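You operate a simulated robot arm through the tools that you are given. There is no shell and no other tool. Be economical: measure what you need, move in short steps, check, and stop when the job is done.

The job below is to be done with a simulated robot arm. You get a single attempt, and the scene is never put back.

## Task
Put the tube with a blue band on the fill card.

It is judged by the outcome, as a careful person would: the job done as asked, and still so three seconds after it is handed in. It fails if anything else is knocked over, pushed out of place, dropped, spilled or broken.

## Robot
A 7-joint arm with a two-finger parallel gripper, fixed in place. Base frame: the origin is at the foot of the arm, x ahead of it, y to its left, z up; the work surface is at about z = 850. Lengths are in mm, angles in rad, forces in N, time in s.
With the tool pointing down near the work surface it reaches from about 300 to 700 mm from the base axis. Its first joint turns from -1.152 to 1.152 rad. Payload 1.57 kg.
The tool frame sits at the grasp point between the pads (the TCP): z along the fingers, y along the line on which they close. The tips reach 30 mm beyond it. The gripper opens to 110 mm. The fingers are 24 mm wide and 12 mm thick; the gripper's body (48 by 112 mm) begins 78 mm behind the TCP.
Orientation is told as [roll, pitch, yaw] about the base's x, y, z axes, in that order, counted from this pose: with the fingers straight down and closing along the base's y, the tool's x points along the base's -x, its y along +y and its z along -z.

## Interface
- The arm moves only by the tool drive_tool. Its argument "motion" is a list of rows, each an object (a shift or turn left out is 0, a gripper value left out holds the last) with "gripper": the finger opening in mm, from 0 to 110; "delta_pos": the shift along the tool's x, y, z in units of 300 mm (1.0 is 300 mm), a list of three; "rotation": the turn, a rotation vector about the tool's x, y, z in units of 120 degrees (1.0 is 120 degrees), a list of three. In form: [{"gripper": gripper, "delta_pos": [dx, dy, dz], "rotation": [ax, ay, az]}, ...]. A call has 1 to 20 rows; each row is the pose to reach, as a shift and turn from the pose commanded when the call began, along the tool's axes at that moment. A call with a number of a shift or a turn outside -1 to 1 is refused whole. Each row takes 0.2 s and may step no farther than 50 mm and 0.15 rad from the row before; otherwise, or with a gripper value out of range, the whole call is refused. A pose out of reach is approached as far as the arm can. The call stops where the force on the tool passes 40 N (or 10 N more than at its start, if that is more) or the arm is blocked; 0.2 s more then pass. The fingers move at their own pace (about 108 mm/s each) and stop on an object; they squeeze with about 30 N. The grip force told is the motor's: it shows also when the fingers shut on nothing. Time passes only in rows, and 0.2 s behind the last, so rows that repeat a pose let the fingers close. It gives the time, the measured TCP pose, the force on the tool (base axes), the opening and the grip force at its end, in the units of the frame above (readings bear some noise).
- Cameras (640 x 400 px; columns grow to the right, rows downward): "scene" is fixed at [181.7, -403.7, 1395.6]; the picture's right is [0.57, -0.82, 0.00], its down [-0.59, -0.41, -0.70] and it looks along [0.57, 0.40, -0.72] (base axes); focal length 311 px, centre (320, 200). "wrist" rides on the gripper at [70, 16, -141] in the tool frame; the picture's right is [-0.23, 0.97, 0.00], its down [-0.86, -0.20, -0.48] and it looks along [-0.47, -0.11, 0.88] (tool axes); focal length 222 px, centre (320, 200). There is no depth. A picture from a camera that has moved, and an enlarged one, comes with that camera's place and axes in the base frame and with its lens. The place of the scene camera against the robot may be out by one fixed shift of up to 18 mm in any direction.
- capture(camera): a new picture of that camera. It takes no simulated time.
- inspect(camera, box): a new picture of the part [left, top, right, bottom] of that camera's present view, enlarged. It takes no simulated time.
- sign_off(): hands the job in; it is judged then, once.

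Work in short steps. Places have to be worked out from the pictures, the camera data and where the tool is seen: move nearer, look again, correct. Check each grasp and each placing, and mend what went wrong. You have 90 turns and 38 pictures in all, those below and enlarged ones among them. Open the gripper and draw the arm clear of the work before you hand the job in, unless the task says otherwise; then end with one line.

The tools are called after "Request:" as a command line: name --argument value ..., lists and objects as JSON in quotes. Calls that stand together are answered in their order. drive_tool: Moves the arm, as the interface text tells. Its arguments: {"type":"object","properties":{"motion":{"type":"array","items":{"type":"object","properties":{"gripper":{"type":"number"},"delta_pos":{"type":"array","items":{"type":"number"}},"rotation":{"type":"array","items":{"type":"number"}}}}}},"required":["motion"]} The other tools are called the same way: capture (camera) takes a picture; inspect (camera, box) takes an enlarged picture of a part of a camera's view; sign_off () hands the job in.

At the start:

```text
t: 0.0
tcp_pos: [446.2, -69.3, 1132.6]
ee_rot: [-0.001, 0.002, 0.001]
force: [-0.7, -0.2, -0.4]
finger_gap: 110.1
finger_force: 0.1
```

scene: 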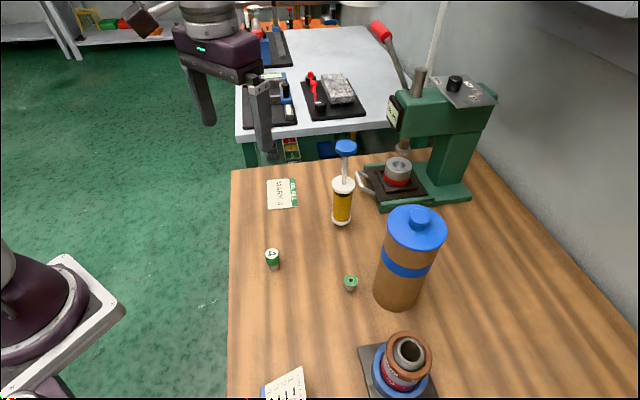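
wrist: 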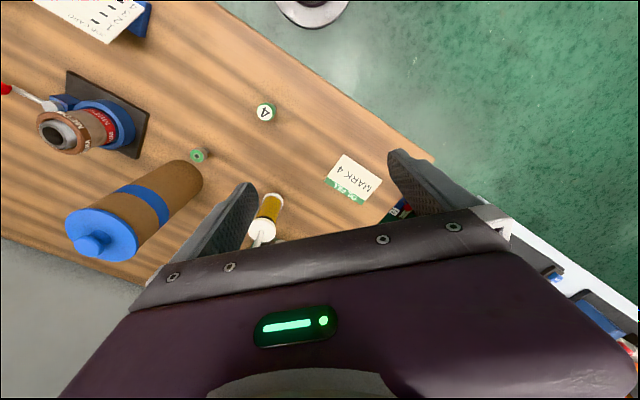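

I'll enlarge the cards and the candidate objects to identify which is the blue-banded tube and which is the fill card.

Request:
inspect --camera "scene" --box '[230, 300, 450, 400]'

Request:
inspect --camera "scene" --box '[240, 140, 400, 300]'

Request:
inspect --camera "wrist" --box '[0, 0, 300, 200]'

```text
2.91 times, centred on (340, 350) of scene
camera zoom: at [181.7, -403.7, 1395.6], right [0.57, -0.82, 0.0], down [-0.59, -0.41, -0.7], along [0.57, 0.4, -0.72], focal length 906 px, centre (262, -236)
```

zoom: 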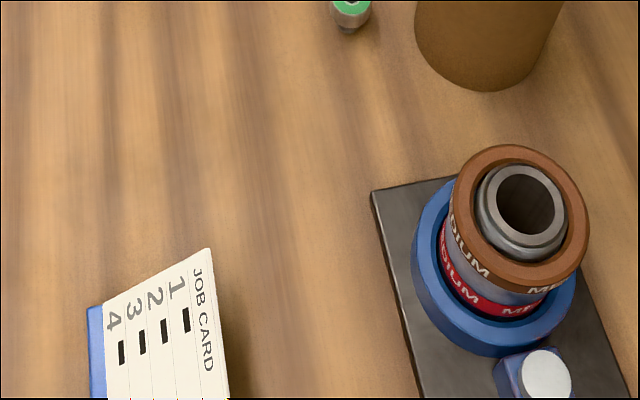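

```text
2.50 times, centred on (320, 220) of scene
camera zoom: at [181.7, -403.7, 1395.6], right [0.57, -0.82, 0.0], down [-0.59, -0.41, -0.7], along [0.57, 0.4, -0.72], focal length 778 px, centre (320, 150)
```

zoom: 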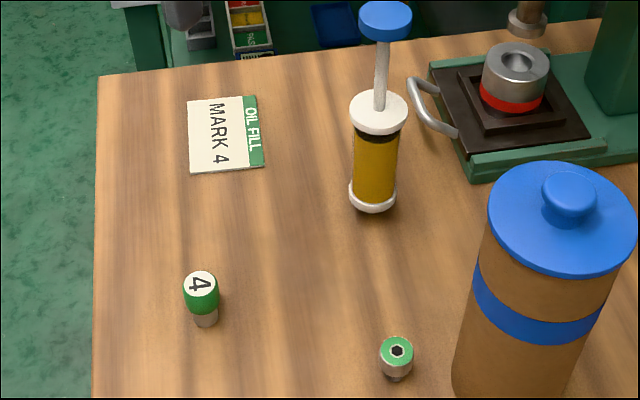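

```text
2.00 times, centred on (150, 100) of wrist
camera zoom: at [377.1, -52.3, 1274.3], right [0.23, 0.97, 0.0], down [0.86, -0.2, 0.48], along [0.47, -0.11, -0.88], focal length 444 px, centre (660, 400)
```

zoom: 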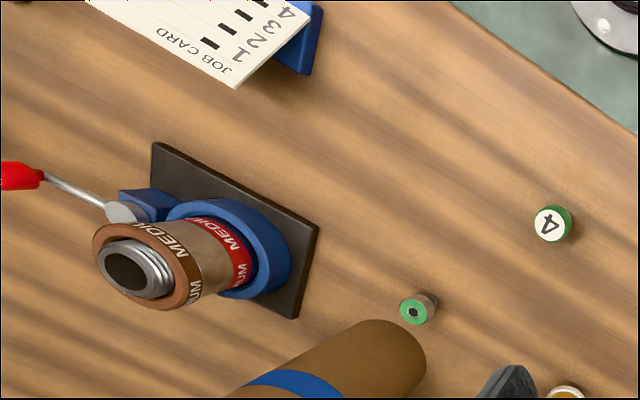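

The card at the far end reads "OIL FILL / MARK 4", so that is the fill card. The brown cylinder with a blue band is a candidate, but the table's near (-y) part is out of view. I'll move that way at height to look there for other tubes.

Request:
drive_tool --motion '[{"delta_pos": [0.1, -0.12, 0]}, {"delta_pos": [0.15, -0.24, 0]}, {"delta_pos": [0.2, -0.36, -0.05]}, {"delta_pos": [0.2, -0.5, -0.1]}, {"delta_pos": [0.2, -0.62, -0.1]}, {"delta_pos": [0.2, -0.75, -0.1]}]'

Request:
capture --camera "wrist"

Request:
capture --camera "scene"

```text
t: 1.4
tcp_pos: [384.0, -290.5, 1159.2]
ee_rot: [0.0, 0.001, 0.001]
force: [1.0, 0.2, -0.7]
finger_gap: 109.8
finger_force: 0.0
```

```text
32 pictures are left
camera wrist: at [314.8, -275.0, 1301.2], right [0.23, 0.97, 0.0], down [0.86, -0.2, 0.48], along [0.47, -0.11, -0.88], focal length 222 px, centre (320, 200)
```

wrist: 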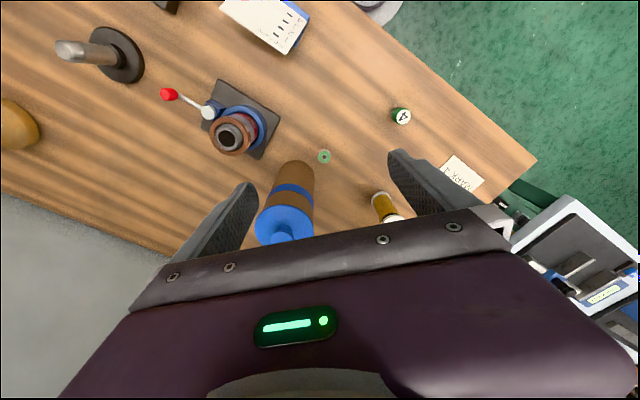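

```text
31 pictures are left
```

scene: 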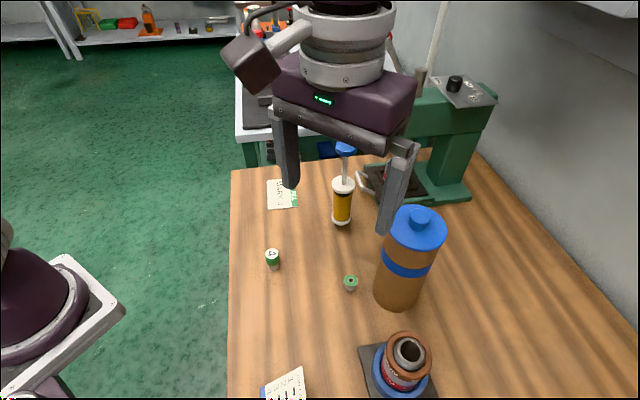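

No other blue-banded tube so far, but more objects appear toward -y (black post, wooden thing). I'll go further to see the rest of the table.

Request:
drive_tool --motion '[{"delta_pos": [0.05, -0.14, 0]}, {"delta_pos": [0.1, -0.28, 0]}, {"delta_pos": [0.15, -0.42, 0]}, {"delta_pos": [0.2, -0.56, 0]}, {"delta_pos": [0.2, -0.66, 0]}]'

Request:
capture --camera "wrist"

```text
t: 2.6
tcp_pos: [325.3, -462.8, 1161.6]
ee_rot: [0.0, -0.001, 0.001]
force: [0.5, 0.1, -0.3]
finger_gap: 110.1
finger_force: 0.1
out of reach, approached as far as the arm can: row 5
```

```text
30 pictures are left
camera wrist: at [256.0, -446.2, 1303.0], right [0.23, 0.97, 0.0], down [0.86, -0.2, 0.48], along [0.47, -0.11, -0.88], focal length 222 px, centre (320, 200)
```

wrist: 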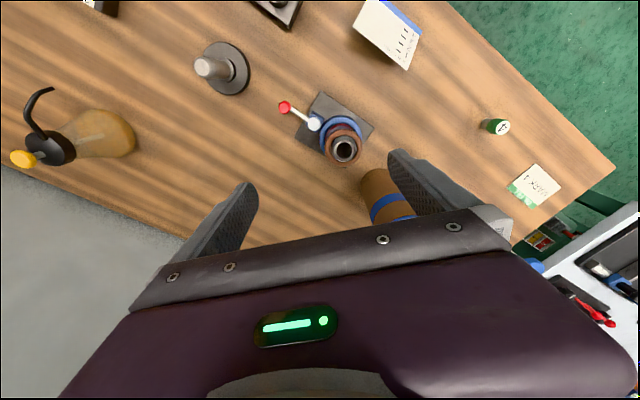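

More trays show at the picture's top edge. I'll yaw the tool so that the wrist camera looks towards -y and sees the near end of the table.

Request:
drive_tool --motion '[{"rotation": [0, 0, 0.07], "delta_pos": [0, 0.1, 0]}, {"rotation": [0, 0, 0.14], "delta_pos": [0, 0.1, 0]}, {"rotation": [0, 0, 0.21], "delta_pos": [0, 0.1, 0]}, {"rotation": [0, 0, 0.28], "delta_pos": [0, 0.1, 0]}, {"rotation": [0, 0, 0.35], "delta_pos": [0, 0.1, 0]}, {"rotation": [0, 0, 0.42], "delta_pos": [0, 0.1, 0]}, {"rotation": [0, 0, 0.49], "delta_pos": [0, 0.1, 0]}, {"rotation": [0, 0, 0.56], "delta_pos": [0, 0.1, 0]}]'

Request:
capture --camera "wrist"

```text
t: 4.4
tcp_pos: [326.4, -432.8, 1161.9]
ee_rot: [-0.001, 0.001, -1.175]
force: [0.4, 0.5, -0.8]
finger_gap: 110.1
finger_force: 0.0
```

```text
29 pictures are left
camera wrist: at [314.9, -361.3, 1303.5], right [0.99, 0.17, 0.0], down [0.15, -0.87, 0.48], along [0.08, -0.47, -0.88], focal length 222 px, centre (320, 200)
```

wrist: 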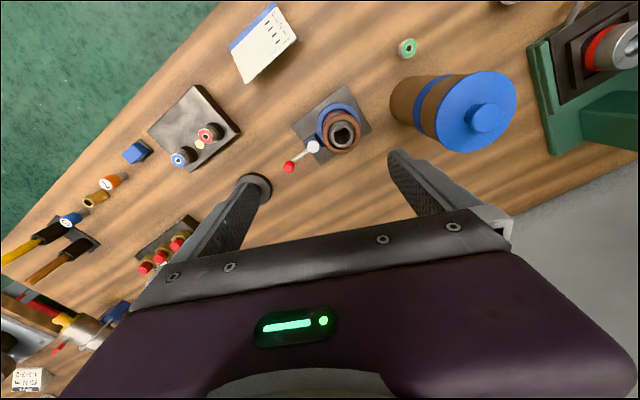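

A stand with small coloured tubes shows at about (195,135) in the picture; I'll enlarge it and the items nearby.

Request:
inspect --camera "wrist" --box '[120, 60, 280, 180]'

Request:
inspect --camera "wrist" --box '[0, 130, 210, 300]'

```text
3.33 times, centred on (200, 120) of wrist
camera zoom: at [314.9, -361.3, 1303.5], right [0.99, 0.17, 0.0], down [0.15, -0.87, 0.48], along [0.08, -0.47, -0.88], focal length 740 px, centre (720, 467)
```

zoom: 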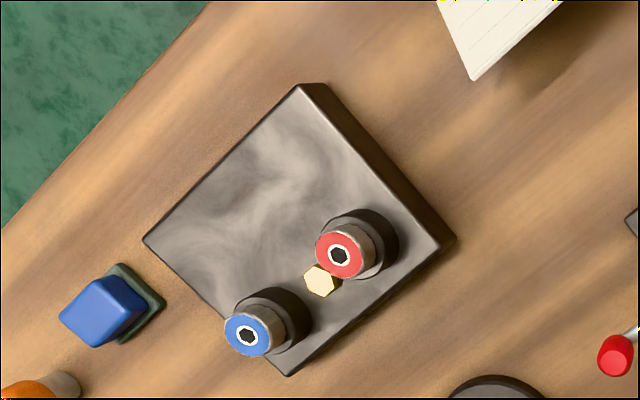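

```text
2.35 times, centred on (105, 215) of wrist
camera zoom: at [314.9, -361.3, 1303.5], right [0.99, 0.17, 0.0], down [0.15, -0.87, 0.48], along [0.08, -0.47, -0.88], focal length 523 px, centre (826, 165)
```

zoom: 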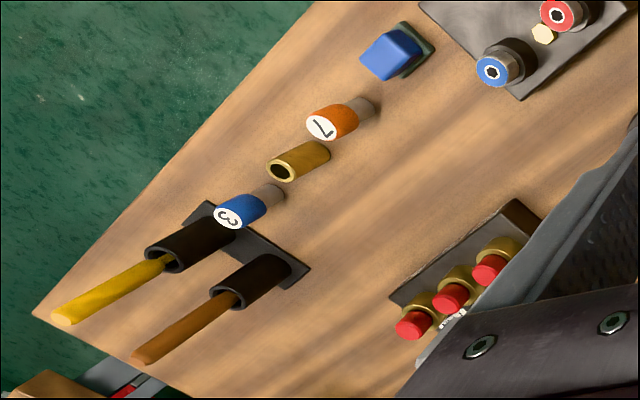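

The brown lidded cylinder has a blue band, but I still haven't seen the near end of the table fully. I'll yaw the other way so the unblocked half of the wrist view covers the -y end.

Request:
drive_tool --motion '[{"rotation": [0, 0, -0.07]}, {"rotation": [0, 0, -0.14]}, {"rotation": [0, 0, -0.21]}, {"rotation": [0, 0, -0.28]}, {"rotation": [0, 0, -0.35]}, {"rotation": [0, 0, -0.42]}, {"rotation": [0, 0, -0.49]}, {"rotation": [0, 0, -0.56]}, {"rotation": [0, 0, -0.63]}, {"rotation": [0, 0, -0.7]}, {"rotation": [0, 0, -0.77]}, {"rotation": [0, 0, -0.84]}, {"rotation": [0, 0, -0.91]}, {"rotation": [0, 0, -0.98]}]'

Request:
capture --camera "wrist"

```text
t: 7.4
tcp_pos: [325.9, -432.1, 1161.3]
ee_rot: [0.0, 0.001, 0.883]
force: [-0.5, 0.1, -0.3]
finger_gap: 110.4
finger_force: 0.0
```

```text
26 pictures are left
camera wrist: at [268.9, -475.8, 1303.5], right [-0.61, 0.79, 0.0], down [0.7, 0.53, 0.48], along [0.38, 0.29, -0.88], focal length 222 px, centre (320, 200)
```

wrist: 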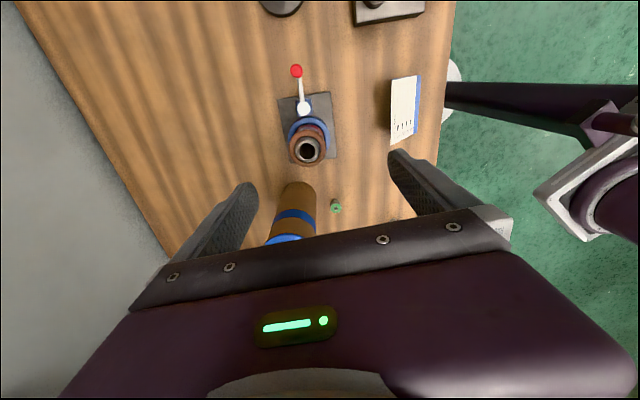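

The view is now oriented along the table but too steep. I'll tilt the camera towards the near end by about 0.6 rad.

Request:
drive_tool --motion '[{"rotation": [-0.016, 0.068, 0]}, {"rotation": [-0.032, 0.136, 0]}, {"rotation": [-0.048, 0.203, 0]}, {"rotation": [-0.064, 0.27, 0]}, {"rotation": [-0.078, 0.33, 0]}]'

Request:
capture --camera "wrist"

```text
t: 8.6
tcp_pos: [326.8, -432.7, 1161.7]
ee_rot: [0.195, 0.69, 0.949]
force: [-0.2, -0.3, -0.1]
finger_gap: 110.1
finger_force: 0.1
```

```text
25 pictures are left
camera wrist: at [356.3, -409.9, 1315.9], right [-0.6, 0.8, 0.0], down [0.78, 0.59, -0.21], along [-0.17, -0.13, -0.98], focal length 222 px, centre (320, 200)
```

wrist: 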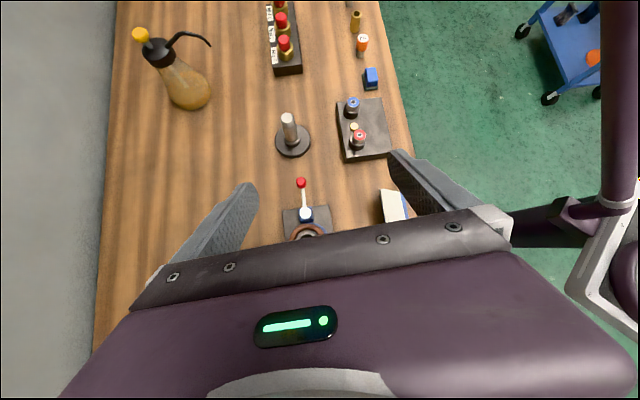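

Good view; I'll tilt another 0.45 rad to see the far near-end of the table.

Request:
drive_tool --motion '[{"rotation": [-0.016, 0.068, 0]}, {"rotation": [-0.032, 0.136, 0]}, {"rotation": [-0.048, 0.203, 0]}]'

Request:
capture --camera "wrist"

Request:
inspect --camera "wrist" --box '[210, 0, 450, 150]'

```text
t: 9.4
tcp_pos: [325.7, -432.8, 1161.0]
ee_rot: [0.472, 1.093, 1.17]
force: [0.3, -0.2, -0.1]
finger_gap: 110.0
finger_force: 0.1
```

```text
24 pictures are left
camera wrist: at [405.9, -373.2, 1284.9], right [-0.6, 0.8, 0.0], down [0.63, 0.48, -0.61], along [-0.48, -0.36, -0.8], focal length 222 px, centre (320, 200)
```

wrist: 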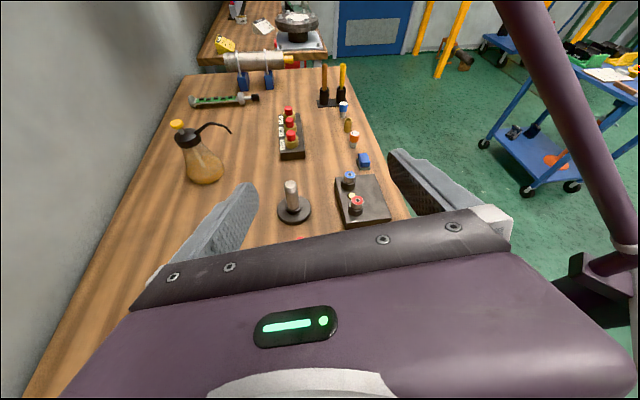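

```text
2.67 times, centred on (330, 75) of wrist
camera zoom: at [405.9, -373.2, 1284.9], right [-0.6, 0.8, 0.0], down [0.63, 0.48, -0.61], along [-0.48, -0.36, -0.8], focal length 592 px, centre (293, 533)
```

zoom: 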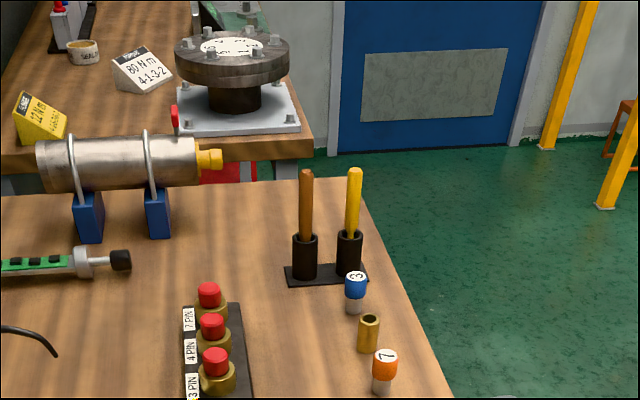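

There is no other blue-banded tube: the tall brown cylinder (about 90 mm wide and 195 mm tall, near x≈492, y≈-362) is the only one. The fill card is the "OIL FILL" card near (577, -14). I'll reverse the tilt to bring the tool back upright.

Request:
drive_tool --motion '[{"rotation": [0.016, -0.068, 0]}, {"rotation": [0.032, -0.136, 0]}, {"rotation": [0.048, -0.203, 0]}, {"rotation": [0.064, -0.27, 0]}, {"rotation": [0.08, -0.338, 0]}, {"rotation": [0.096, -0.406, 0]}, {"rotation": [0.111, -0.47, 0]}, {"rotation": [0.126, -0.533, 0]}]'

Request:
drive_tool --motion '[{"rotation": [0, 0, 0.07]}, {"rotation": [0, 0, 0.14]}, {"rotation": [0, 0, 0.21]}, {"rotation": [0, 0, 0.28]}, {"rotation": [0, 0, 0.35]}, {"rotation": [0, 0, 0.421]}]'

```text
t: 11.2
tcp_pos: [325.2, -433.4, 1162.9]
ee_rot: [-0.002, -0.001, 0.878]
force: [-0.2, -0.9, 0.3]
finger_gap: 110.1
finger_force: 0.1
```

```text
t: 12.6
tcp_pos: [324.5, -433.7, 1160.7]
ee_rot: [0.0, 0.003, -0.004]
force: [-0.8, 0.1, -0.4]
finger_gap: 110.0
finger_force: 0.0
```

Triangulating the lid from three wrist views puts the tube axis near (484, -363) with its top at z≈1045. I'll move above it at height and look.

Request:
drive_tool --motion '[{"delta_pos": [-0.13, 0.06, 0]}, {"delta_pos": [-0.26, 0.12, 0]}, {"delta_pos": [-0.39, 0.18, 0]}, {"delta_pos": [-0.53, 0.236, 0]}, {"delta_pos": [-0.53, 0.236, 0]}]'

Request:
capture --camera "wrist"

Request:
capture --camera "scene"

```text
t: 13.8
tcp_pos: [473.7, -365.7, 1156.2]
ee_rot: [0.009, 0.024, 0.014]
force: [-0.9, -0.2, -0.1]
finger_gap: 110.1
finger_force: 0.2
out of reach, approached as far as the arm can: row 4
```

```text
22 pictures are left
camera wrist: at [407.1, -350.9, 1299.8], right [0.21, 0.98, 0.0], down [0.87, -0.19, 0.46], along [0.45, -0.09, -0.89], focal length 222 px, centre (320, 200)
```

wrist: 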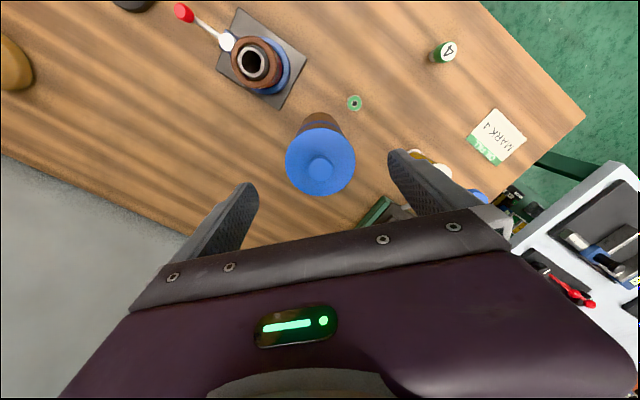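

```text
21 pictures are left
```

scene: 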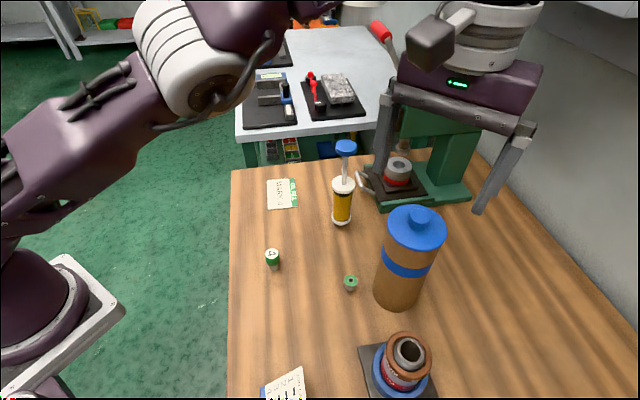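

The lid centre solves to about (485, -366), diameter about 83 mm; knob top is at about z 1075. I'll lower by 60 mm, which brings the pose back inside reach, and read the pose.

Request:
drive_tool --motion '[{"delta_pos": [0, 0, 0.1]}, {"delta_pos": [0, 0, 0.2]}, {"delta_pos": [0, 0, 0.2]}]'

Request:
capture --camera "wrist"

```text
t: 14.6
tcp_pos: [484.6, -362.2, 1103.6]
ee_rot: [-0.001, -0.001, -0.003]
force: [0.0, 0.5, 1.1]
finger_gap: 110.1
finger_force: 0.1
```

```text
20 pictures are left
camera wrist: at [415.5, -346.6, 1246.4], right [0.23, 0.97, 0.0], down [0.85, -0.2, 0.48], along [0.47, -0.11, -0.88], focal length 222 px, centre (320, 200)
```

wrist: 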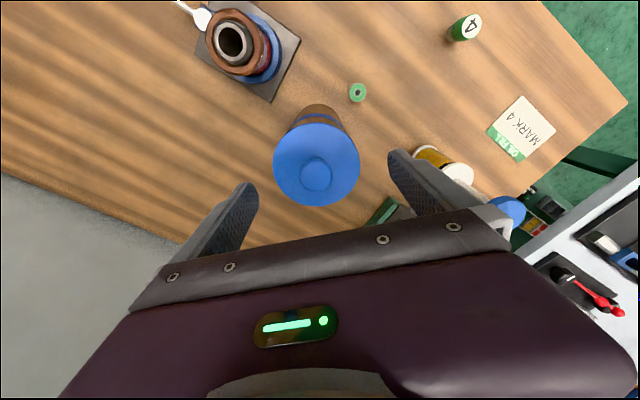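

The tool is at (484.6, -362.2) and the tube's lid at (484.6, -366), knob top at z≈1069. I'll shift 4 mm in -y and descend to z≈1004, leaving clearance above the knob.

Request:
drive_tool --motion '[{"delta_pos": [-0.003, -0.012, 0.07]}, {"delta_pos": [-0.003, -0.012, 0.14]}, {"delta_pos": [-0.003, -0.012, 0.21]}, {"delta_pos": [-0.003, -0.012, 0.27]}, {"delta_pos": [-0.003, -0.012, 0.325]}, {"delta_pos": [-0.003, -0.012, 0.325]}]'

Request:
capture --camera "wrist"

Request:
capture --camera "scene"

```text
t: 16.0
tcp_pos: [485.5, -367.2, 1003.8]
ee_rot: [0.001, -0.001, -0.002]
force: [-1.3, 0.1, 0.2]
finger_gap: 110.2
finger_force: 0.1
```

```text
19 pictures are left
camera wrist: at [416.4, -349.9, 1145.7], right [0.23, 0.97, 0.0], down [0.85, -0.2, 0.48], along [0.47, -0.11, -0.88], focal length 222 px, centre (320, 200)
```

wrist: 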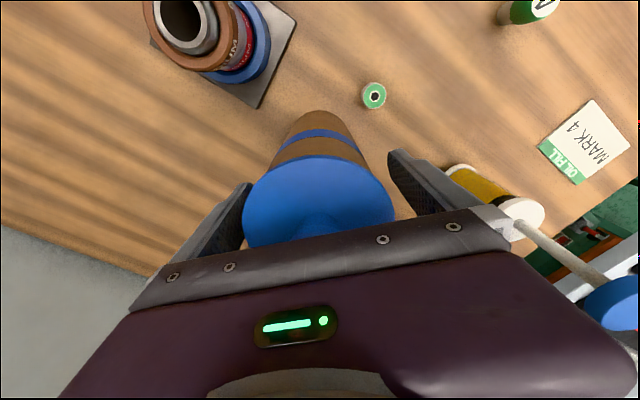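

```text
18 pictures are left
```

scene: 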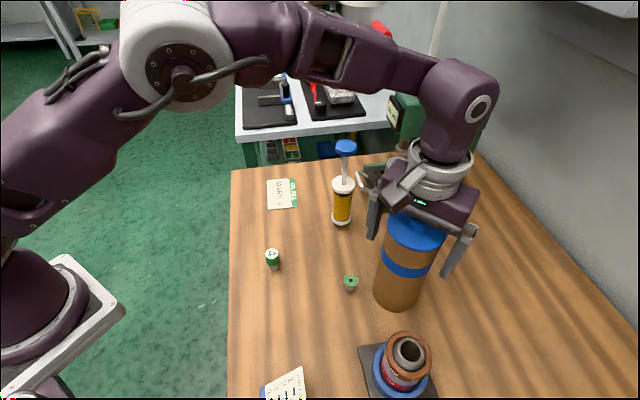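

The fingers straddle the tube. I'll close and hold.

Request:
drive_tool --motion '[{"gripper": 70}, {"gripper": 70}, {"gripper": 60}, {"gripper": 60}]'

Request:
capture --camera "wrist"

```text
t: 17.0
tcp_pos: [486.1, -366.2, 1004.4]
ee_rot: [0.0, 0.0, -0.001]
force: [-1.1, -0.1, 0.5]
finger_gap: 82.0
finger_force: 29.6
```

```text
17 pictures are left
camera wrist: at [416.4, -349.9, 1146.0], right [0.23, 0.97, 0.0], down [0.85, -0.2, 0.48], along [0.47, -0.11, -0.88], focal length 222 px, centre (320, 200)
```

wrist: 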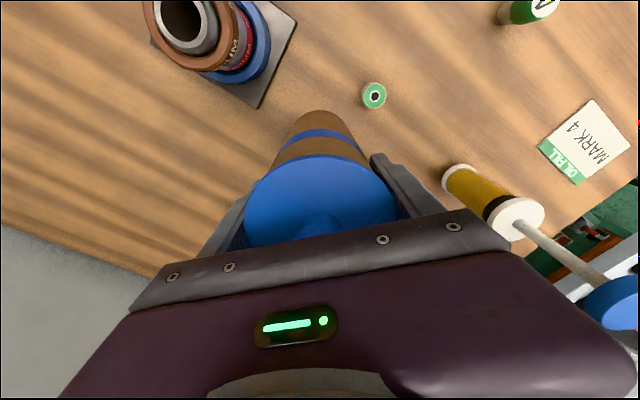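

The grip holds at 82 mm with 29.6 N. I'll lift 20 mm first and check for slip.

Request:
drive_tool --motion '[{"delta_pos": [0, 0, -0.02]}, {"delta_pos": [0, 0, -0.045]}, {"delta_pos": [0, 0, -0.07]}, {"delta_pos": [0, 0, -0.07]}]'

Request:
capture --camera "scene"

```text
t: 18.0
tcp_pos: [487.6, -367.5, 1027.5]
ee_rot: [0.001, 0.001, 0.0]
force: [-0.2, 0.5, 0.4]
finger_gap: 81.6
finger_force: 29.9
```

```text
16 pictures are left
```

scene: 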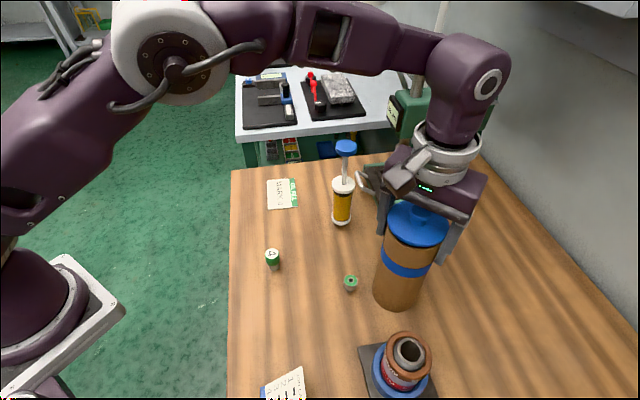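

The tube's band and bottom look unmoved, while the lid may have moved up. I'll enlarge to check.

Request:
inspect --camera "scene" --box '[350, 180, 490, 320]'

```text
2.86 times, centred on (420, 250) of scene
camera zoom: at [181.7, -403.7, 1395.6], right [0.57, -0.82, 0.0], down [-0.59, -0.41, -0.7], along [0.57, 0.4, -0.72], focal length 890 px, centre (34, 57)
```

zoom: 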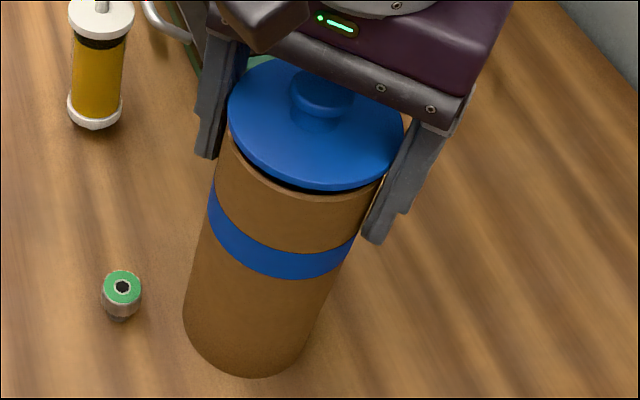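

The lid came away: the gripper holds only a loose lid, and the canister stayed in place. I'll lift the lid clear and move it aside to see what is inside, as there may be a tube in there.

Request:
drive_tool --motion '[{"delta_pos": [0, 0, -0.12]}, {"delta_pos": [0, 0, -0.25]}, {"delta_pos": [0.05, 0.1, -0.25]}, {"delta_pos": [0.1, 0.22, -0.25]}, {"delta_pos": [0.15, 0.34, -0.25]}, {"delta_pos": [0.15, 0.45, -0.25]}, {"delta_pos": [0.15, 0.45, -0.25]}]'

Request:
inspect --camera "scene" --box '[320, 160, 500, 320]'

Request:
capture --camera "wrist"

```text
t: 19.6
tcp_pos: [442.0, -230.1, 1101.7]
ee_rot: [-0.001, -0.001, -0.001]
force: [-0.5, 0.2, -0.7]
finger_gap: 81.7
finger_force: 29.6
```

```text
2.50 times, centred on (410, 240) of scene
camera zoom: at [181.7, -403.7, 1395.6], right [0.57, -0.82, 0.0], down [-0.59, -0.41, -0.7], along [0.57, 0.4, -0.72], focal length 778 px, centre (95, 100)
```

zoom: 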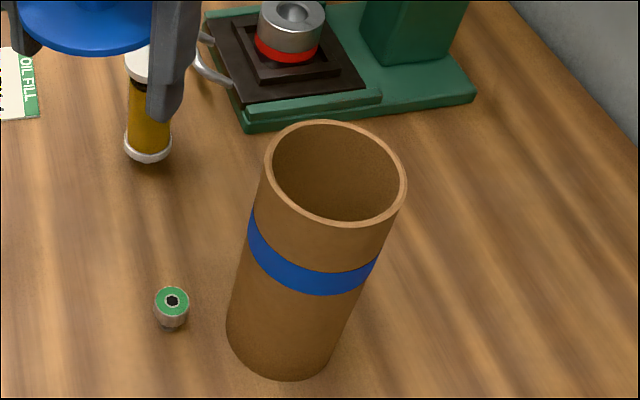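

```text
13 pictures are left
camera wrist: at [373.4, -214.2, 1244.2], right [0.23, 0.97, 0.0], down [0.85, -0.2, 0.48], along [0.47, -0.11, -0.88], focal length 222 px, centre (320, 200)
```

wrist: 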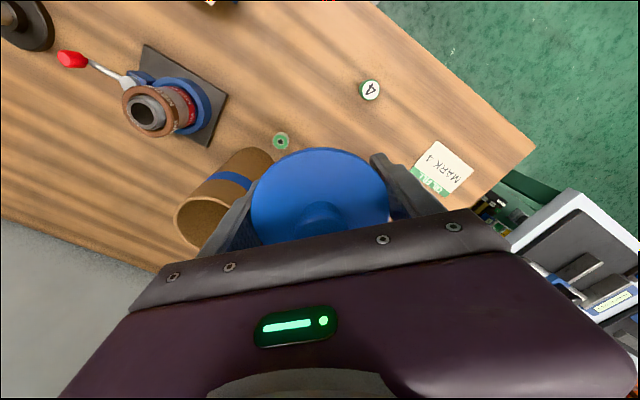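

The canister's upper half is empty, but the bottom isn't visible. I'll yaw and shift so the wrist camera is right above the open canister, keeping the lid high and clear.

Request:
drive_tool --motion '[{"rotation": [0, 0, -0.07], "delta_pos": [-0.01, -0.02, 0]}, {"rotation": [0, 0, -0.14], "delta_pos": [-0.02, -0.04, 0]}, {"rotation": [0, 0, -0.21], "delta_pos": [-0.035, -0.06, 0]}, {"rotation": [0, 0, -0.28], "delta_pos": [-0.05, -0.08, 0]}, {"rotation": [0, 0, -0.35], "delta_pos": [-0.065, -0.1, 0]}, {"rotation": [0, 0, -0.42], "delta_pos": [-0.08, -0.12, 0]}, {"rotation": [0, 0, -0.49], "delta_pos": [-0.1, -0.14, 0]}, {"rotation": [0, 0, -0.56], "delta_pos": [-0.115, -0.16, 0]}, {"rotation": [0, 0, -0.63], "delta_pos": [-0.13, -0.18, 0]}, {"rotation": [0, 0, -0.7], "delta_pos": [-0.145, -0.2, 0]}, {"rotation": [0, 0, -0.77], "delta_pos": [-0.153, -0.217, 0]}, {"rotation": [0, 0, -0.835], "delta_pos": [-0.153, -0.217, 0]}, {"rotation": [0, 0, -0.835], "delta_pos": [-0.153, -0.217, 0]}]'

Request:
capture --camera "wrist"

```text
t: 22.4
tcp_pos: [487.7, -295.5, 1099.5]
ee_rot: [0.0, 0.001, 1.749]
force: [0.0, 0.8, 0.2]
finger_gap: 81.7
finger_force: 30.1
```

```text
12 pictures are left
camera wrist: at [484.2, -366.8, 1241.5], right [-1.0, 0.05, 0.0], down [0.05, 0.88, 0.48], along [0.02, 0.48, -0.88], focal length 222 px, centre (320, 200)
```

wrist: 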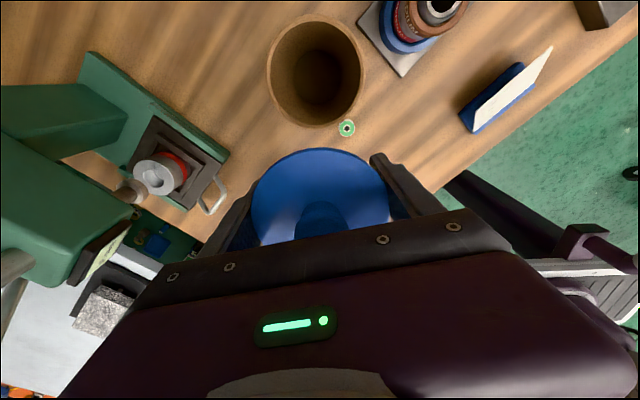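

The canister seems empty; I'll enlarge to be sure.

Request:
inspect --camera "wrist" --box '[250, 0, 380, 140]'

```text
2.86 times, centred on (315, 70) of wrist
camera zoom: at [484.2, -366.8, 1241.5], right [-1.0, 0.05, 0.0], down [0.05, 0.88, 0.48], along [0.02, 0.48, -0.88], focal length 635 px, centre (334, 571)
```

zoom: 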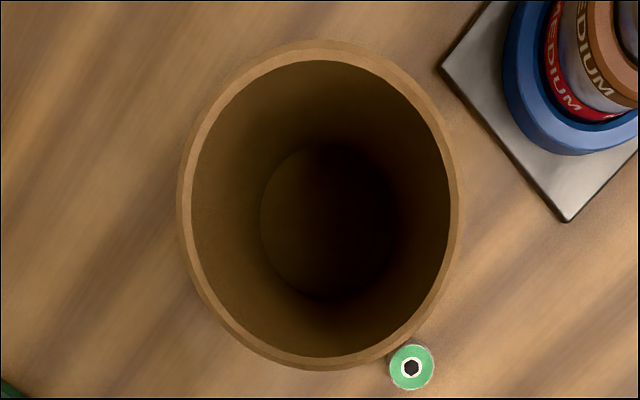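

It is empty, so the canister itself is the blue-banded tube and its lid is loose (wider than the body). Plan: put the lid back, regrip it by the knob, set it on the table, move the tube, then re-lid it. First I'll retrace to above the tube.

Request:
drive_tool --motion '[{"rotation": [0, 0, 0.07], "delta_pos": [0.0, 0.0, 0]}, {"rotation": [0, 0, 0.14], "delta_pos": [0.02, 0.004, 0]}, {"rotation": [0, 0, 0.21], "delta_pos": [0.04, 0.008, 0]}, {"rotation": [0, 0, 0.28], "delta_pos": [0.07, 0.013, 0]}, {"rotation": [0, 0, 0.35], "delta_pos": [0.1, 0.019, 0]}, {"rotation": [0, 0, 0.42], "delta_pos": [0.13, 0.025, 0]}, {"rotation": [0, 0, 0.49], "delta_pos": [0.16, 0.031, 0]}, {"rotation": [0, 0, 0.56], "delta_pos": [0.19, 0.037, 0]}, {"rotation": [0, 0, 0.63], "delta_pos": [0.21, 0.041, 0]}, {"rotation": [0, 0, 0.7], "delta_pos": [0.2287, 0.0443, 0]}, {"rotation": [0, 0, 0.77], "delta_pos": [0.2287, 0.0443, 0]}, {"rotation": [0, 0, 0.835], "delta_pos": [0.2287, 0.0443, 0]}, {"rotation": [0, 0, 0.835], "delta_pos": [0.2287, 0.0443, 0]}]'

```text
t: 25.2
tcp_pos: [486.1, -366.1, 1098.5]
ee_rot: [-0.001, 0.0, -0.003]
force: [1.0, -0.2, -0.1]
finger_gap: 81.4
finger_force: 30.1
```

Back above at (486.1, -366.1), matching the grasp position. I'll lower the lid back to just above its original height, then the last bit slowly.

Request:
drive_tool --motion '[{"delta_pos": [0, 0, 0.1]}, {"delta_pos": [0, 0, 0.2]}, {"delta_pos": [0, 0, 0.25]}, {"delta_pos": [0, 0, 0.28]}, {"delta_pos": [0, 0, 0.3]}, {"delta_pos": [0, 0, 0.31]}, {"delta_pos": [0, 0, 0.317]}, {"delta_pos": [0, 0, 0.317]}]'

Request:
inspect --camera "scene" --box '[350, 180, 490, 320]'

```text
t: 25.7
tcp_pos: [484.7, -369.7, 1068.2]
ee_rot: [-0.024, -0.015, -0.006]
force: [-1.3, 0.6, 7.8]
finger_gap: 81.5
finger_force: 30.1
stopped in row 2: the force on the tool passed its limit (the readings are from after the stop); the commanded pose is now the measured one
```

```text
2.86 times, centred on (420, 250) of scene
camera zoom: at [181.6, -403.6, 1395.6], right [0.57, -0.82, 0.0], down [-0.59, -0.41, -0.7], along [0.58, 0.4, -0.72], focal length 890 px, centre (34, 57)
```

zoom: 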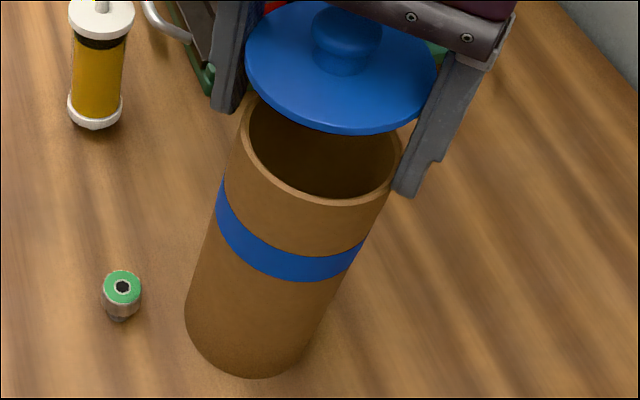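

A fingertip landed on the tube's rim (the grip gap has barely any clearance over the body), and the arm stopped. I'll retreat upward 30 mm, straighten the tool and look.

Request:
drive_tool --motion '[{"delta_pos": [0, 0, -0.03]}, {"delta_pos": [0, 0, -0.1], "rotation": [-0.0115, 0.0072, -0.0029]}, {"delta_pos": [0, 0, -0.1], "rotation": [-0.0115, 0.0072, -0.0029]}]'

Request:
inspect --camera "scene" --box '[350, 180, 490, 320]'

```text
t: 26.5
tcp_pos: [484.7, -368.6, 1096.6]
ee_rot: [0.002, 0.002, 0.005]
force: [0.4, -0.2, -0.8]
finger_gap: 81.5
finger_force: 30.5
```

```text
2.86 times, centred on (420, 250) of scene
camera zoom: at [181.7, -403.7, 1395.6], right [0.57, -0.82, 0.0], down [-0.59, -0.41, -0.7], along [0.57, 0.4, -0.72], focal length 890 px, centre (34, 57)
```

zoom: 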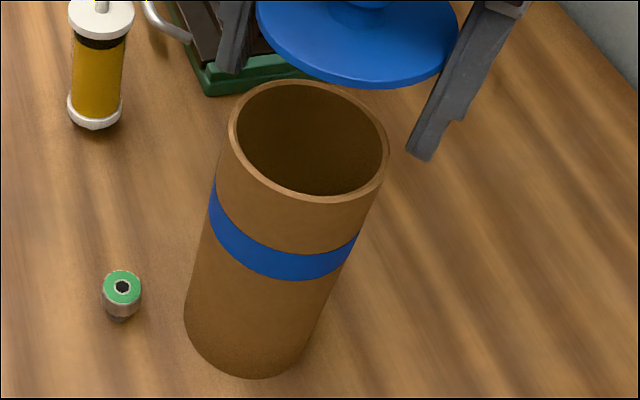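

The tube settled back exactly where it was. The roll reading at contact says the -y finger landed on the rim, so the tube axis is a little more to -y than the tool was (rim estimate y≈-367.5). I'll align to about (486, -368) and come slowly to just above the rim.

Request:
drive_tool --motion '[{"delta_pos": [-0.004, 0.002, 0.02], "rotation": [0, 0, 0.002]}, {"delta_pos": [-0.004, 0.002, 0.04], "rotation": [0, 0, 0.002]}, {"delta_pos": [-0.004, 0.002, 0.055], "rotation": [0, 0, 0.002]}, {"delta_pos": [-0.004, 0.002, 0.065], "rotation": [0, 0, 0.002]}, {"delta_pos": [-0.004, 0.002, 0.065], "rotation": [0, 0, 0.002]}]'

Request:
drive_tool --motion '[{"delta_pos": [0, 0, 0.003]}, {"delta_pos": [0, 0, 0.003]}]'

Request:
inspect --camera "scene" --box '[370, 180, 470, 260]'

```text
t: 27.7
tcp_pos: [486.4, -367.8, 1077.3]
ee_rot: [0.003, 0.002, -0.001]
force: [0.4, 0.3, -0.8]
finger_gap: 81.2
finger_force: 29.9
```

```text
t: 28.3
tcp_pos: [486.4, -368.7, 1077.9]
ee_rot: [0.001, 0.001, -0.002]
force: [-1.0, -0.9, -0.7]
finger_gap: 81.4
finger_force: 30.2
```

```text
5.00 times, centred on (420, 220) of scene
camera zoom: at [181.7, -403.7, 1395.6], right [0.57, -0.82, 0.0], down [-0.59, -0.41, -0.7], along [0.57, 0.4, -0.72], focal length 1557 px, centre (-180, 100)
```

zoom: 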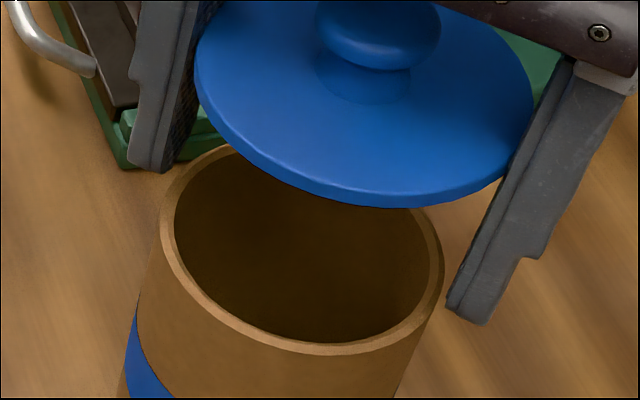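

Scene and earlier overhead geometry both put the tube within 1–2 mm of the tool axis. I'll feel down slowly past the rim height (TCP ≈1067) in 2 mm rows.

Request:
drive_tool --motion '[{"delta_pos": [0, 0.001, 0.01]}, {"delta_pos": [0, 0.001, 0.02]}, {"delta_pos": [0, 0.001, 0.026]}, {"delta_pos": [0, 0.001, 0.032]}, {"delta_pos": [0, 0.001, 0.038]}, {"delta_pos": [0, 0.001, 0.042]}]'

```text
t: 29.6
tcp_pos: [486.5, -370.2, 1070.6]
ee_rot: [-0.008, -0.005, 0.0]
force: [0.3, 0.0, 6.5]
finger_gap: 81.1
finger_force: 29.7
stopped in row 6: the force on the tool passed its limit (the readings are from after the stop); the commanded pose is now the measured one
```

Again the -y finger touched (negative roll, tool pushed toward -y), so the tube is further to -y than estimated. I'll back up 6 mm, straighten, shift to y≈-371 and feel again.

Request:
drive_tool --motion '[{"delta_pos": [0, 0, -0.02], "rotation": [-0.0038, 0.0024, 0]}, {"delta_pos": [0, -0.003, -0.02], "rotation": [-0.0038, 0.0024, 0]}, {"delta_pos": [0, -0.003, -0.02], "rotation": [-0.0038, 0.0024, 0]}]'

Request:
drive_tool --motion '[{"delta_pos": [0, 0, 0.008]}, {"delta_pos": [0, 0, 0.016]}, {"delta_pos": [0, 0, 0.022]}, {"delta_pos": [0, 0, 0.028]}, {"delta_pos": [0, 0, 0.034]}]'

```text
t: 30.4
tcp_pos: [484.9, -371.6, 1075.3]
ee_rot: [0.001, 0.001, -0.001]
force: [0.3, -0.5, -0.3]
finger_gap: 81.5
finger_force: 29.8
```

```text
t: 31.5
tcp_pos: [487.3, -370.2, 1070.1]
ee_rot: [-0.003, -0.005, -0.002]
force: [-1.8, 2.5, 9.8]
finger_gap: 81.3
finger_force: 30.3
stopped in row 5: the force on the tool passed its limit (the readings are from after the stop); the commanded pose is now the measured one
```

Contact again with almost no lateral preference: the tube is simply as wide as the grip gap. Instead I'll set the lid on the rim offset about 29 mm toward the base, where the tube is narrower between the fingers; its centre of mass is still supported by the rim. First go up and shift.

Request:
drive_tool --motion '[{"delta_pos": [0, 0, -0.04], "rotation": [-0.0014, 0.0024, 0.001]}, {"delta_pos": [0.04, 0.004, -0.06], "rotation": [-0.0014, 0.0024, 0.001]}, {"delta_pos": [0.1, 0.004, -0.06], "rotation": [-0.0014, 0.0024, 0.001]}, {"delta_pos": [0.1, 0.004, -0.03], "rotation": [-0.0014, 0.0024, 0.001]}, {"delta_pos": [0.1, 0.004, 0.0], "rotation": [-0.0014, 0.0024, 0.001]}, {"delta_pos": [0.1, 0.004, 0.015], "rotation": [-0.0014, 0.0024, 0.001]}, {"delta_pos": [0.1, 0.004, 0.03], "rotation": [-0.0014, 0.0024, 0.001]}]'

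Request:
inspect --camera "scene" --box '[340, 170, 480, 320]'

```text
t: 33.1
tcp_pos: [455.9, -370.2, 1060.1]
ee_rot: [-0.001, -0.001, -0.003]
force: [-0.8, 0.1, 0.3]
finger_gap: 81.6
finger_force: 30.0
```

```text
2.67 times, centred on (410, 245) of scene
camera zoom: at [181.7, -403.7, 1395.6], right [0.57, -0.82, 0.0], down [-0.59, -0.41, -0.7], along [0.57, 0.4, -0.72], focal length 830 px, centre (80, 80)
```

zoom: 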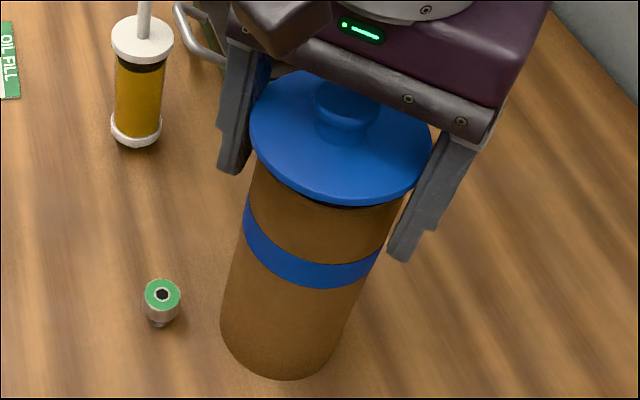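

The fingers passed below the rim freely. I'll continue down slowly until the lid touches the rim.

Request:
drive_tool --motion '[{"delta_pos": [-0.005, 0, 0.03]}, {"delta_pos": [-0.005, 0, 0.06]}, {"delta_pos": [-0.005, 0, 0.09]}, {"delta_pos": [-0.005, 0, 0.115]}, {"delta_pos": [-0.005, 0, 0.13]}, {"delta_pos": [-0.005, 0, 0.14]}, {"delta_pos": [-0.005, 0, 0.15]}, {"delta_pos": [-0.005, 0, 0.156]}, {"delta_pos": [-0.005, 0, 0.162]}, {"delta_pos": [-0.005, 0, 0.168]}]'

```text
t: 35.3
tcp_pos: [459.3, -369.3, 1010.4]
ee_rot: [-0.004, -0.002, -0.003]
force: [2.4, -1.9, 34.1]
finger_gap: 81.6
finger_force: 30.6
```

34 N upward at z=1010: the lid rests on the rim. I'll ease up 1 mm, release, and check.

Request:
drive_tool --motion '[{"delta_pos": [0, 0, -0.004]}, {"delta_pos": [0, 0, -0.004], "gripper": 86}, {"delta_pos": [0, 0, -0.004], "gripper": 90}, {"delta_pos": [0, 0, -0.004], "gripper": 108}, {"delta_pos": [0, 0, -0.004], "gripper": 108}]'

Request:
inspect --camera "scene" --box '[340, 170, 480, 320]'

```text
t: 36.5
tcp_pos: [458.7, -369.2, 1011.2]
ee_rot: [0.0, 0.0, -0.004]
force: [1.1, -0.4, 0.3]
finger_gap: 107.9
finger_force: 0.1
```

```text
2.67 times, centred on (410, 245) of scene
camera zoom: at [181.7, -403.7, 1395.6], right [0.57, -0.82, 0.0], down [-0.59, -0.41, -0.7], along [0.57, 0.4, -0.72], focal length 830 px, centre (80, 80)
```

zoom: 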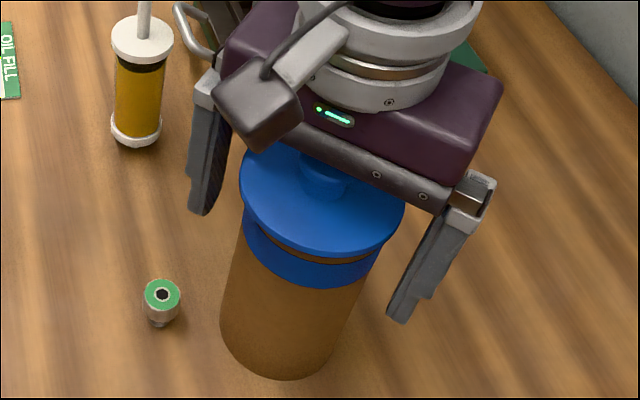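

The lid rests stably, offset on the rim. I'll raise to TCP z≈1086 so only the fingertips flank the knob, then close on it.

Request:
drive_tool --motion '[{"delta_pos": [0, 0, -0.06]}, {"delta_pos": [0, 0, -0.13]}, {"delta_pos": [0, 0, -0.2]}, {"delta_pos": [0, 0, -0.25]}, {"delta_pos": [0, 0, -0.25], "gripper": 70}, {"delta_pos": [0, 0, -0.25], "gripper": 50}, {"delta_pos": [0, 0, -0.25], "gripper": 50}]'

Request:
capture --camera "wrist"

```text
t: 38.1
tcp_pos: [458.4, -369.5, 1086.3]
ee_rot: [0.0, 0.0, -0.003]
force: [0.1, 0.6, 0.4]
finger_gap: 50.0
finger_force: 0.0
```

```text
5 pictures are left
camera wrist: at [388.4, -353.0, 1228.8], right [0.23, 0.97, 0.0], down [0.85, -0.2, 0.48], along [0.47, -0.11, -0.88], focal length 222 px, centre (320, 200)
```

wrist: 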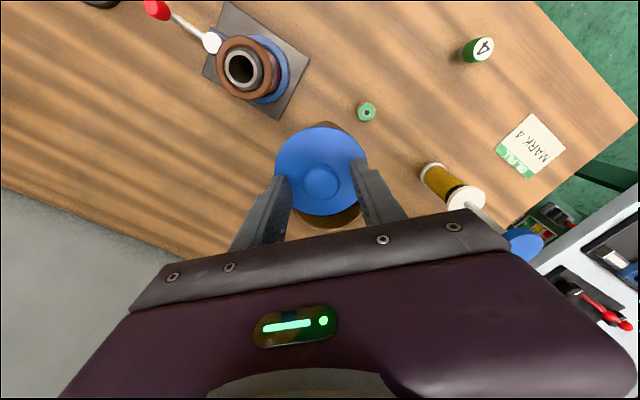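

The knob is between the fingers at about (455.5, -369). I'll shift 2 mm toward the base and close on the knob.

Request:
drive_tool --motion '[{"delta_pos": [0.007, 0, 0], "gripper": 40}, {"delta_pos": [0.007, 0, 0], "gripper": 10}, {"delta_pos": [0.007, 0, 0], "gripper": 10}, {"delta_pos": [0.007, 0, 0], "gripper": 10}]'

```text
t: 39.1
tcp_pos: [456.0, -369.7, 1087.5]
ee_rot: [-0.001, 0.001, -0.005]
force: [0.5, -0.3, 0.5]
finger_gap: 26.1
finger_force: 30.1
```

Knob gripped (26 mm, 30 N). I'll lift the lid, carry it to the free spot around (470, -205), at height.

Request:
drive_tool --motion '[{"delta_pos": [0, 0, -0.04]}, {"delta_pos": [0, 0, -0.1]}, {"delta_pos": [-0.01, 0.11, -0.11]}, {"delta_pos": [-0.02, 0.23, -0.11]}, {"delta_pos": [-0.03, 0.35, -0.11]}, {"delta_pos": [-0.047, 0.46, -0.11]}, {"delta_pos": [-0.047, 0.549, -0.11]}, {"delta_pos": [-0.047, 0.549, -0.03]}, {"delta_pos": [-0.047, 0.549, 0.1]}, {"delta_pos": [-0.047, 0.549, 0.23]}, {"delta_pos": [-0.047, 0.549, 0.36]}, {"delta_pos": [-0.047, 0.549, 0.48]}, {"delta_pos": [-0.047, 0.549, 0.55]}, {"delta_pos": [-0.047, 0.549, 0.59]}, {"delta_pos": [-0.047, 0.549, 0.59]}]'

Request:
capture --camera "scene"

```text
t: 42.3
tcp_pos: [471.0, -204.6, 909.5]
ee_rot: [0.0, -0.001, -0.004]
force: [0.5, -0.6, -0.7]
finger_gap: 25.9
finger_force: 30.0
```

```text
4 pictures are left
```

scene: 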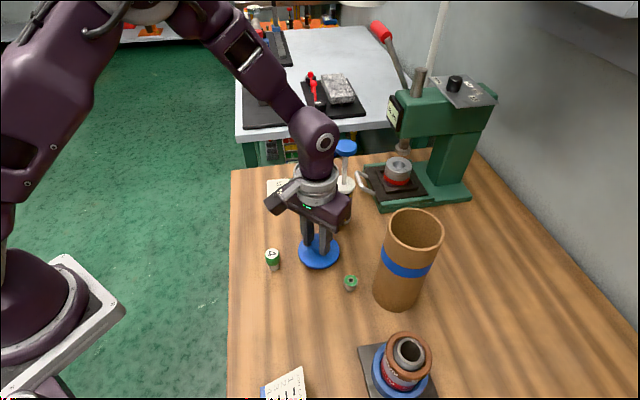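

The lid hangs over clear table, everything else in place. I'll lower in small rows to contact.

Request:
drive_tool --motion '[{"delta_pos": [0, 0, 0.015]}, {"delta_pos": [0, 0, 0.025]}, {"delta_pos": [0, 0, 0.031]}, {"delta_pos": [0, 0, 0.037]}, {"delta_pos": [0, 0, 0.043]}, {"delta_pos": [0, 0, 0.049]}]'

```text
t: 43.7
tcp_pos: [471.3, -205.5, 895.6]
ee_rot: [-0.001, -0.004, -0.002]
force: [-2.0, 4.7, 33.7]
finger_gap: 26.0
finger_force: 29.6
```

Lid is down (34 N at z=895.6, as predicted). I'll ease up, release and rise clear.

Request:
drive_tool --motion '[{"delta_pos": [0, 0, -0.004]}, {"delta_pos": [0, 0, -0.004], "gripper": 40}, {"delta_pos": [0, 0, -0.004], "gripper": 60}, {"delta_pos": [0, 0, -0.004], "gripper": 60}, {"delta_pos": [0, 0, -0.08]}, {"delta_pos": [0, 0, -0.22]}, {"delta_pos": [0, 0, -0.36]}, {"delta_pos": [0, 0, -0.5], "gripper": 110}, {"delta_pos": [0, 0, -0.64], "gripper": 110}, {"delta_pos": [0, 0, -0.7], "gripper": 110}]'

```text
t: 45.9
tcp_pos: [470.6, -205.8, 1107.2]
ee_rot: [-0.001, 0.001, -0.003]
force: [-0.4, -0.5, -0.8]
finger_gap: 110.0
finger_force: 0.1
```

Now I'll go to above the open tube at (486.5, -369) and descend to z≈985 with the fingers open around it.

Request:
drive_tool --motion '[{"delta_pos": [-0.01, -0.12, 0]}, {"delta_pos": [-0.02, -0.25, 0]}, {"delta_pos": [-0.03, -0.38, 0]}, {"delta_pos": [-0.053, -0.5, 0]}, {"delta_pos": [-0.053, -0.545, 0]}, {"delta_pos": [-0.053, -0.545, 0.06]}, {"delta_pos": [-0.053, -0.545, 0.13]}, {"delta_pos": [-0.053, -0.545, 0.2]}, {"delta_pos": [-0.053, -0.545, 0.27]}, {"delta_pos": [-0.053, -0.545, 0.34]}, {"delta_pos": [-0.053, -0.545, 0.405]}, {"delta_pos": [-0.053, -0.545, 0.405]}]'

```text
t: 48.5
tcp_pos: [486.0, -369.5, 983.7]
ee_rot: [0.0, 0.001, -0.002]
force: [-0.3, 0.1, -0.6]
finger_gap: 110.0
finger_force: 0.1
```

No contact on the way down. I'll close on the tube body.

Request:
drive_tool --motion '[{"gripper": 86}, {"gripper": 70}, {"gripper": 60}, {"gripper": 60}, {"gripper": 60}]'

Request:
drive_tool --motion '[{"delta_pos": [0, 0, -0.015]}, {"delta_pos": [0, 0, -0.035]}, {"delta_pos": [0, 0, -0.06]}, {"delta_pos": [0, 0, -0.06]}]'

Request:
capture --camera "scene"

```text
t: 49.7
tcp_pos: [486.6, -368.3, 983.5]
ee_rot: [0.0, -0.001, -0.003]
force: [-0.5, 0.8, 0.1]
finger_gap: 80.7
finger_force: 30.0
```

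```text
t: 50.7
tcp_pos: [486.2, -369.5, 1002.0]
ee_rot: [-0.002, 0.0, -0.003]
force: [0.3, 0.5, -1.0]
finger_gap: 80.8
finger_force: 30.1
```

```text
3 pictures are left
```

scene: 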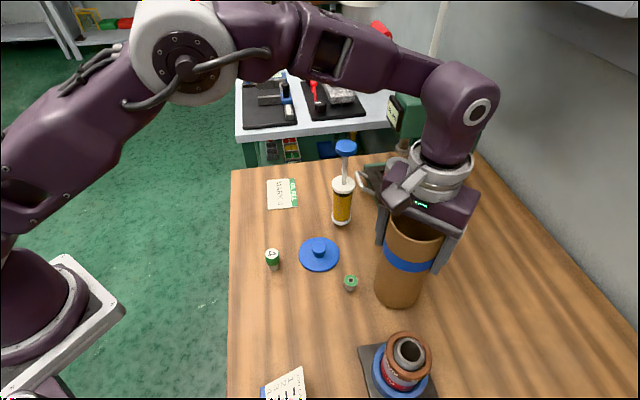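

The tube is lifted (gap steady at 80.8). I'll raise it by 60 mm more and carry it along a path nearer the base, well clear of the syringe.

Request:
drive_tool --motion '[{"delta_pos": [0, 0, -0.08]}, {"delta_pos": [0, 0, -0.16]}, {"delta_pos": [0.03, 0.03, -0.2]}, {"delta_pos": [0.08, 0.1, -0.2]}, {"delta_pos": [0.12, 0.18, -0.2]}, {"delta_pos": [0.15, 0.27, -0.2]}, {"delta_pos": [0.17, 0.36, -0.2]}, {"delta_pos": [0.18, 0.46, -0.2]}, {"delta_pos": [0.18, 0.56, -0.2]}, {"delta_pos": [0.18, 0.66, -0.2]}, {"delta_pos": [0.17, 0.76, -0.2]}, {"delta_pos": [0.12, 0.85, -0.2]}, {"delta_pos": [0.06, 0.93, -0.2]}, {"delta_pos": [0.0, 0.98, -0.2]}, {"delta_pos": [0.0, 0.98, -0.2]}]'

```text
t: 53.9
tcp_pos: [485.8, -71.1, 1060.0]
ee_rot: [0.0, -0.001, -0.005]
force: [-0.1, 0.3, -0.5]
finger_gap: 80.9
finger_force: 29.9
```

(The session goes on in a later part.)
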